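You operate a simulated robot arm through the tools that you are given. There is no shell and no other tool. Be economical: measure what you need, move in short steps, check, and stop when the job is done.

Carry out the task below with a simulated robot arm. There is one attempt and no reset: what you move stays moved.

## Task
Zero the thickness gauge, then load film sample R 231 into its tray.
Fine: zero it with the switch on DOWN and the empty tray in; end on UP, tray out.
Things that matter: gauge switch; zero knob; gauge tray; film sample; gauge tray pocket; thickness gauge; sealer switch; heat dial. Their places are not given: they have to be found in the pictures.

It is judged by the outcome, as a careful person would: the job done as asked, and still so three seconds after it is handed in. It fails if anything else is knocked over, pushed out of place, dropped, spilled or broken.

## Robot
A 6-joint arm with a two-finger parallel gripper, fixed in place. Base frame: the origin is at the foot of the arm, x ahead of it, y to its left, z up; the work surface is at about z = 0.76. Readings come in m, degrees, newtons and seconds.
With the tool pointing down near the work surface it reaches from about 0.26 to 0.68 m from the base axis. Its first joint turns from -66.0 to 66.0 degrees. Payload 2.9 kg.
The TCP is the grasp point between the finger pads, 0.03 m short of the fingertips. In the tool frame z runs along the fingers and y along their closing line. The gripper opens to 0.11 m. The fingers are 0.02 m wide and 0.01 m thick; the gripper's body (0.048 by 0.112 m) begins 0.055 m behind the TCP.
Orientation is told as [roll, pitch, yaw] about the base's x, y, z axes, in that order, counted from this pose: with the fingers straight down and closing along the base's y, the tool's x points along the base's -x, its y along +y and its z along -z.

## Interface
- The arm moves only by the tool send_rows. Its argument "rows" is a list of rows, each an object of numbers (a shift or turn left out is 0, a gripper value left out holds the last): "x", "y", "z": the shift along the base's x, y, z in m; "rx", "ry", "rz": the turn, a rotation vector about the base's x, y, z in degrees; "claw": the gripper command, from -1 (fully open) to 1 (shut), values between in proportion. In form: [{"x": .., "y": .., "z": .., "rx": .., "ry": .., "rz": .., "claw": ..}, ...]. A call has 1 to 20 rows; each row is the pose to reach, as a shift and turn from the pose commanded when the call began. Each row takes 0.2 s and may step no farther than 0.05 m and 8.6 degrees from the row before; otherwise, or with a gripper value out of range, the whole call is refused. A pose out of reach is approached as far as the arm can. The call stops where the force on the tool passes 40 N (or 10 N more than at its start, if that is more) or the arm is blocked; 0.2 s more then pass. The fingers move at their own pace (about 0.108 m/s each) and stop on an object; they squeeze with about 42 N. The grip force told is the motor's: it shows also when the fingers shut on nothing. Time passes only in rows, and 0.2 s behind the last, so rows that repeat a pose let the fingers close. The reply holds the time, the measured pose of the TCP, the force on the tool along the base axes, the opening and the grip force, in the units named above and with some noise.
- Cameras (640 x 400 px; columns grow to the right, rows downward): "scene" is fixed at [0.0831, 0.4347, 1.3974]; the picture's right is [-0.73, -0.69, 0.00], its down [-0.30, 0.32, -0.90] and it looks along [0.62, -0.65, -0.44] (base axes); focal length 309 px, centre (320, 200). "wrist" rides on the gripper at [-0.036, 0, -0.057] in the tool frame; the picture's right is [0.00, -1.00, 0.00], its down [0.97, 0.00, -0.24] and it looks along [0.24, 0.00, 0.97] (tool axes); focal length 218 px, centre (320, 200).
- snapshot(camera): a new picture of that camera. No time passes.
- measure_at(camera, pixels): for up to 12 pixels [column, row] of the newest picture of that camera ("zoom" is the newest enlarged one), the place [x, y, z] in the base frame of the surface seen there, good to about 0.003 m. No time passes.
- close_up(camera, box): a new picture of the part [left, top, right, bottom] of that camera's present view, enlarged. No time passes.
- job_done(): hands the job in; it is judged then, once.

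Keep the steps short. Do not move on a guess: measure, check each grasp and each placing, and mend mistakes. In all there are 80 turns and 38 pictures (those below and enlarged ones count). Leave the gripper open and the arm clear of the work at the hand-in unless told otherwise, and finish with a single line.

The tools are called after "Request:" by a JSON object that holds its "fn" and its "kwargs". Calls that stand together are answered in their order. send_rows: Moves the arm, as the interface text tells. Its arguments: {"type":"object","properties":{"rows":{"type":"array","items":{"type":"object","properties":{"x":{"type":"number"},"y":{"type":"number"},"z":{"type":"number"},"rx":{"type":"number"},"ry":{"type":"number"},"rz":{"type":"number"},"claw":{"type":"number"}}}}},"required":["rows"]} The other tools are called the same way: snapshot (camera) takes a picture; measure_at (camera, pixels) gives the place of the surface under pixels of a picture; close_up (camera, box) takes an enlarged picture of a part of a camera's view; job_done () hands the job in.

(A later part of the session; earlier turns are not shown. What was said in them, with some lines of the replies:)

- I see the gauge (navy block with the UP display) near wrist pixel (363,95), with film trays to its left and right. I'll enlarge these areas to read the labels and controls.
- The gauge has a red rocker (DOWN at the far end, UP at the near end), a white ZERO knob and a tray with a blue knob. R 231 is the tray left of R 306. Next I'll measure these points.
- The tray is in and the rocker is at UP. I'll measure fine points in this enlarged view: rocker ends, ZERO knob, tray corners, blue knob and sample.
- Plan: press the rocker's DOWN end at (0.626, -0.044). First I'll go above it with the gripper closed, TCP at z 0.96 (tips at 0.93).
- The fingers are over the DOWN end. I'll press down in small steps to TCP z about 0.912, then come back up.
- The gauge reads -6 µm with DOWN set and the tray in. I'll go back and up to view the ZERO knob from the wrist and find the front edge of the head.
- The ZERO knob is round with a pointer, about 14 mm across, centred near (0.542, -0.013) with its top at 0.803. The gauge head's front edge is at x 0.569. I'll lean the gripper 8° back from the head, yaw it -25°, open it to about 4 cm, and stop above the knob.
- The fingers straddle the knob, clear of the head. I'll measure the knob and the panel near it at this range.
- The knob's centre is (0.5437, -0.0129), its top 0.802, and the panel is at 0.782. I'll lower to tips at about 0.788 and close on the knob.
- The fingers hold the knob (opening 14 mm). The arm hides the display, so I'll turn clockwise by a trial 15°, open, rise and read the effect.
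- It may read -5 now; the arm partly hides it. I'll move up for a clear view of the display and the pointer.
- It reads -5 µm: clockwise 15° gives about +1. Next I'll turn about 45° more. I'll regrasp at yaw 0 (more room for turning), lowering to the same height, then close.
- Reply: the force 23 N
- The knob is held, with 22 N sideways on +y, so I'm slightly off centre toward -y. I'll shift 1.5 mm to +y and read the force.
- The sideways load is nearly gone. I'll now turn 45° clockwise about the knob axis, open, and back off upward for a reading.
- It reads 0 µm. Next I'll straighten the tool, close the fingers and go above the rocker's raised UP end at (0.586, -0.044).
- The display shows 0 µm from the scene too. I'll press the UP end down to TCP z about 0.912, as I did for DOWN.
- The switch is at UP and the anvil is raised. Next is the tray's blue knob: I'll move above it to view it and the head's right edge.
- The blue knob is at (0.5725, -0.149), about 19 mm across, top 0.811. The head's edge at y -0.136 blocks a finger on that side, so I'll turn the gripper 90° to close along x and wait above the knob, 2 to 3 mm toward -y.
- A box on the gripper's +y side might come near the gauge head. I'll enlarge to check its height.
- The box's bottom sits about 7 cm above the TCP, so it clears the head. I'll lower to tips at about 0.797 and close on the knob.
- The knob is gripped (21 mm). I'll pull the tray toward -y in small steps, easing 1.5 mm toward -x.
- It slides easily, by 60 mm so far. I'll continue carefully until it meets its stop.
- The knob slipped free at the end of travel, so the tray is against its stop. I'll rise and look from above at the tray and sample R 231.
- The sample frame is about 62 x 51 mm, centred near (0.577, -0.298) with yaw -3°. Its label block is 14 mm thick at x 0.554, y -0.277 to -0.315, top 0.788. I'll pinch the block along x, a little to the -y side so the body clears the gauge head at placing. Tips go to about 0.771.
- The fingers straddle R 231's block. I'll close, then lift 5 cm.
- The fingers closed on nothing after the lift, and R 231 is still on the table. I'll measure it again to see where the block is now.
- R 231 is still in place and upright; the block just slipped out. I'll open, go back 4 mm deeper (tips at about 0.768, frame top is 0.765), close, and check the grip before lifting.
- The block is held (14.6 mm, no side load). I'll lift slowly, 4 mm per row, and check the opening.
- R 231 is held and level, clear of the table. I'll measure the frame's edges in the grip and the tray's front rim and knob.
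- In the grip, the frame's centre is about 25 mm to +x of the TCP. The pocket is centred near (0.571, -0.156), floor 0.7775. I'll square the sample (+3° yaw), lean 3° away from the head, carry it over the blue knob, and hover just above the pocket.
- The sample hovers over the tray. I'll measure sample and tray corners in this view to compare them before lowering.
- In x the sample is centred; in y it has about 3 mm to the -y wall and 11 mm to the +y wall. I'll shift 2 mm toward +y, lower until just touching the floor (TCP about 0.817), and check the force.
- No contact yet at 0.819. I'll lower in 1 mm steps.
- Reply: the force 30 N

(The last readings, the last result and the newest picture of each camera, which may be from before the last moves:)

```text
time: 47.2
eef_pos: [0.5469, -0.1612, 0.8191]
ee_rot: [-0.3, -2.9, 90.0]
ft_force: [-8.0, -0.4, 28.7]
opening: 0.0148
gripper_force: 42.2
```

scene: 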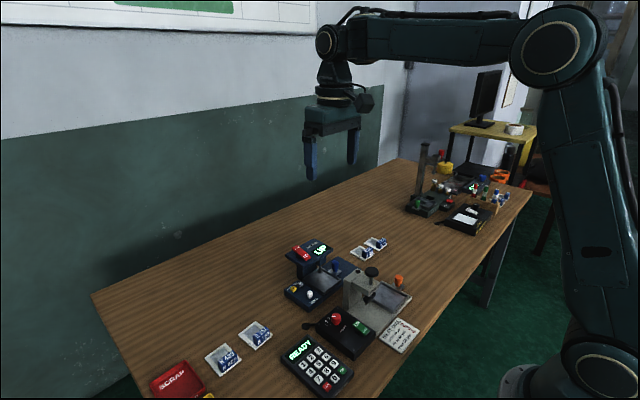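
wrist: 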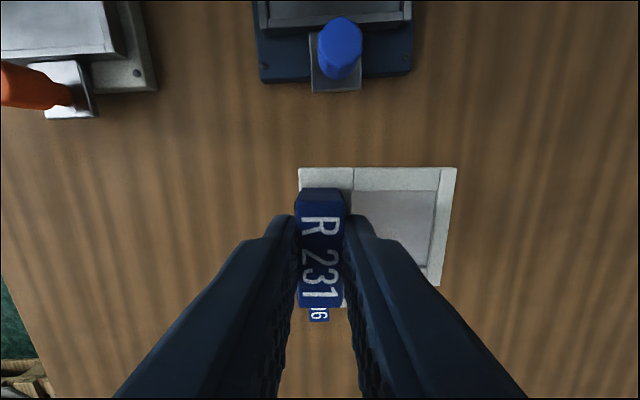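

Contact shows 29 N upward. I'll ease up 2 mm and look before releasing.

Request:
{"fn": "send_rows", "kwargs": {"rows": [{"z": 0.001}, {"z": 0.002}, {"z": 0.002}]}}

Request:
{"fn": "close_up", "kwargs": {"camera": "scene", "box": [315, 245, 379, 290]}}

```text
time: 48.0
eef_pos: [0.5476, -0.1587, 0.8177]
ee_rot: [0.0, -3.0, 90.1]
ft_force: [5.0, 0.0, 13.3]
opening: 0.0142
gripper_force: 41.3
```

```text
8.89 times, centred on (347, 268) of scene
```

zoom: 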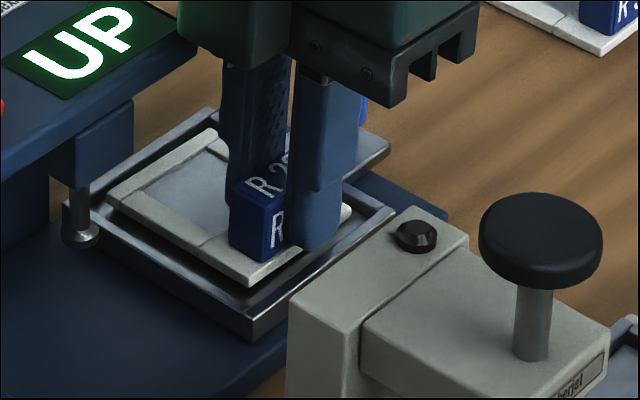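

The sample appears within the walls, its +y edge slightly raised by the lean. I'll measure corners to confirm.

Request:
{"fn": "measure_at", "kwargs": {"camera": "zoom", "pixels": [[112, 196], [210, 134], [250, 280], [345, 212], [210, 113], [70, 207], [252, 326], [388, 212], [250, 300], [212, 122]]}}

```text
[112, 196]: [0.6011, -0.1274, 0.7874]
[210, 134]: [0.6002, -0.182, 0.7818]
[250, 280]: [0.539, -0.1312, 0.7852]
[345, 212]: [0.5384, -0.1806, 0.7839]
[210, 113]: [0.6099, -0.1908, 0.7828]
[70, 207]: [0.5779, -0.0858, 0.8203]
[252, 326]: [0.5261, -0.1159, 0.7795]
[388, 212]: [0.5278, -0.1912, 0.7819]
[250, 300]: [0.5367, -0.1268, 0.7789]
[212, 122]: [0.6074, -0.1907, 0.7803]
```

The sample's corners are on the floor on the -y side and inside all four walls (x 0.538 to 0.601 inside 0.526 to 0.610; y -0.127 to -0.182). I'll ease 1 mm up, open slightly, and rise straight up.

Request:
{"fn": "send_rows", "kwargs": {"rows": [{"z": 0.001}, {"z": 0.001, "claw": 0.5}, {"z": 0.001, "claw": 0.5}, {"z": 0.001, "claw": 0.5}, {"z": 0.006}, {"z": 0.015}, {"z": 0.04}, {"z": 0.08}, {"z": 0.12}, {"z": 0.12}]}}

Request:
{"fn": "snapshot", "kwargs": {"camera": "wrist"}}

```text
time: 50.2
eef_pos: [0.5462, -0.1582, 0.9374]
ee_rot: [0.2, -3.1, 89.9]
ft_force: [1.0, -0.5, 0.7]
opening: 0.0276
gripper_force: 0.0
```

```text
1 pictures are left
```

wrist: 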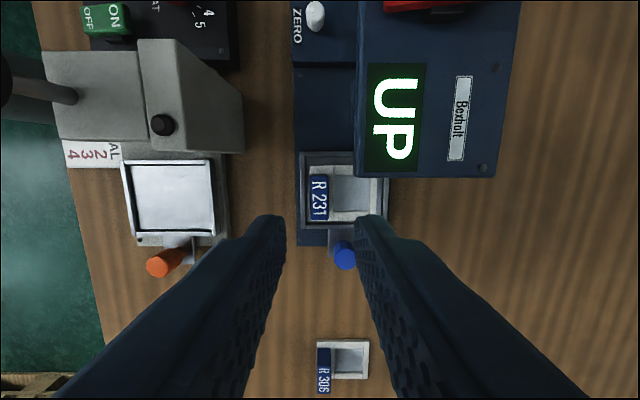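

R 231 lies in the tray and the display shows UP. I'll measure the sample's flatness and the tray's position.

Request:
{"fn": "measure_at", "kwargs": {"camera": "wrist", "pixels": [[344, 252], [380, 182], [334, 170], [310, 222], [376, 216], [352, 222], [345, 167], [304, 154]]}}

Request:
{"fn": "send_rows", "kwargs": {"rows": [{"z": 0.04}, {"x": -0.03, "y": 0.0, "z": 0.07, "claw": -1}, {"x": -0.06, "y": 0.02, "z": 0.1, "claw": -1}, {"x": -0.08, "y": 0.05, "z": 0.13}, {"x": -0.09, "y": 0.09, "z": 0.15}, {"x": -0.1, "y": 0.13, "z": 0.16}, {"x": -0.1, "y": 0.13, "z": 0.16}]}}

Request:
{"fn": "snapshot", "kwargs": {"camera": "scene"}}

```text
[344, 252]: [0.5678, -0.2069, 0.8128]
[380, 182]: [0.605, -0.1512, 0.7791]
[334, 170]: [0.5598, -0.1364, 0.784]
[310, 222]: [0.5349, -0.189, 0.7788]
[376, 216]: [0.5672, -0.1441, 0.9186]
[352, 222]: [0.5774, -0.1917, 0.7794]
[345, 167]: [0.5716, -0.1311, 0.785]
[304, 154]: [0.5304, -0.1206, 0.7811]
```

```text
time: 51.8
eef_pos: [0.4476, -0.0294, 1.0962]
ee_rot: [0.1, -3.0, 90.0]
ft_force: [0.0, 0.1, 0.5]
opening: 0.11
gripper_force: 0.0
```

```text
0 pictures are left
```

scene: 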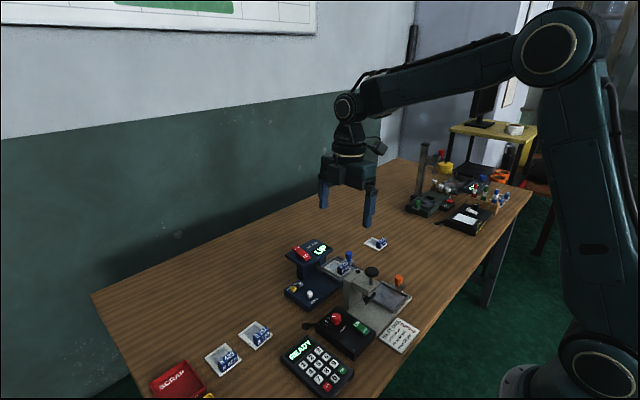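

I'll check in the last scene picture that the knob, and so the tray, is still fully out.

Request:
{"fn": "measure_at", "kwargs": {"camera": "scene", "pixels": [[348, 256], [348, 254], [331, 266], [344, 269], [336, 274]]}}

```text
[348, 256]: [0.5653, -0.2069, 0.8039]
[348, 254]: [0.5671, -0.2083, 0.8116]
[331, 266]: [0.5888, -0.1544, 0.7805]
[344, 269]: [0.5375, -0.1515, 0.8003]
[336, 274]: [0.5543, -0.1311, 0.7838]
```

The tray rim (y about -0.12 to -0.19) and knob have not moved since the pull-out. The sample is flat in the pocket, the display showed UP, and the arm is clear with the gripper open. I'll hand in.

Request:
{"fn": "job_done", "kwargs": {}}

```text
The job is handed in.
```

I zeroed the gauge at 0 µm with the switch on DOWN and the empty tray in, then set it back to UP, pulled the tray out to its stop, and laid film sample R 231 flat in its pocket.
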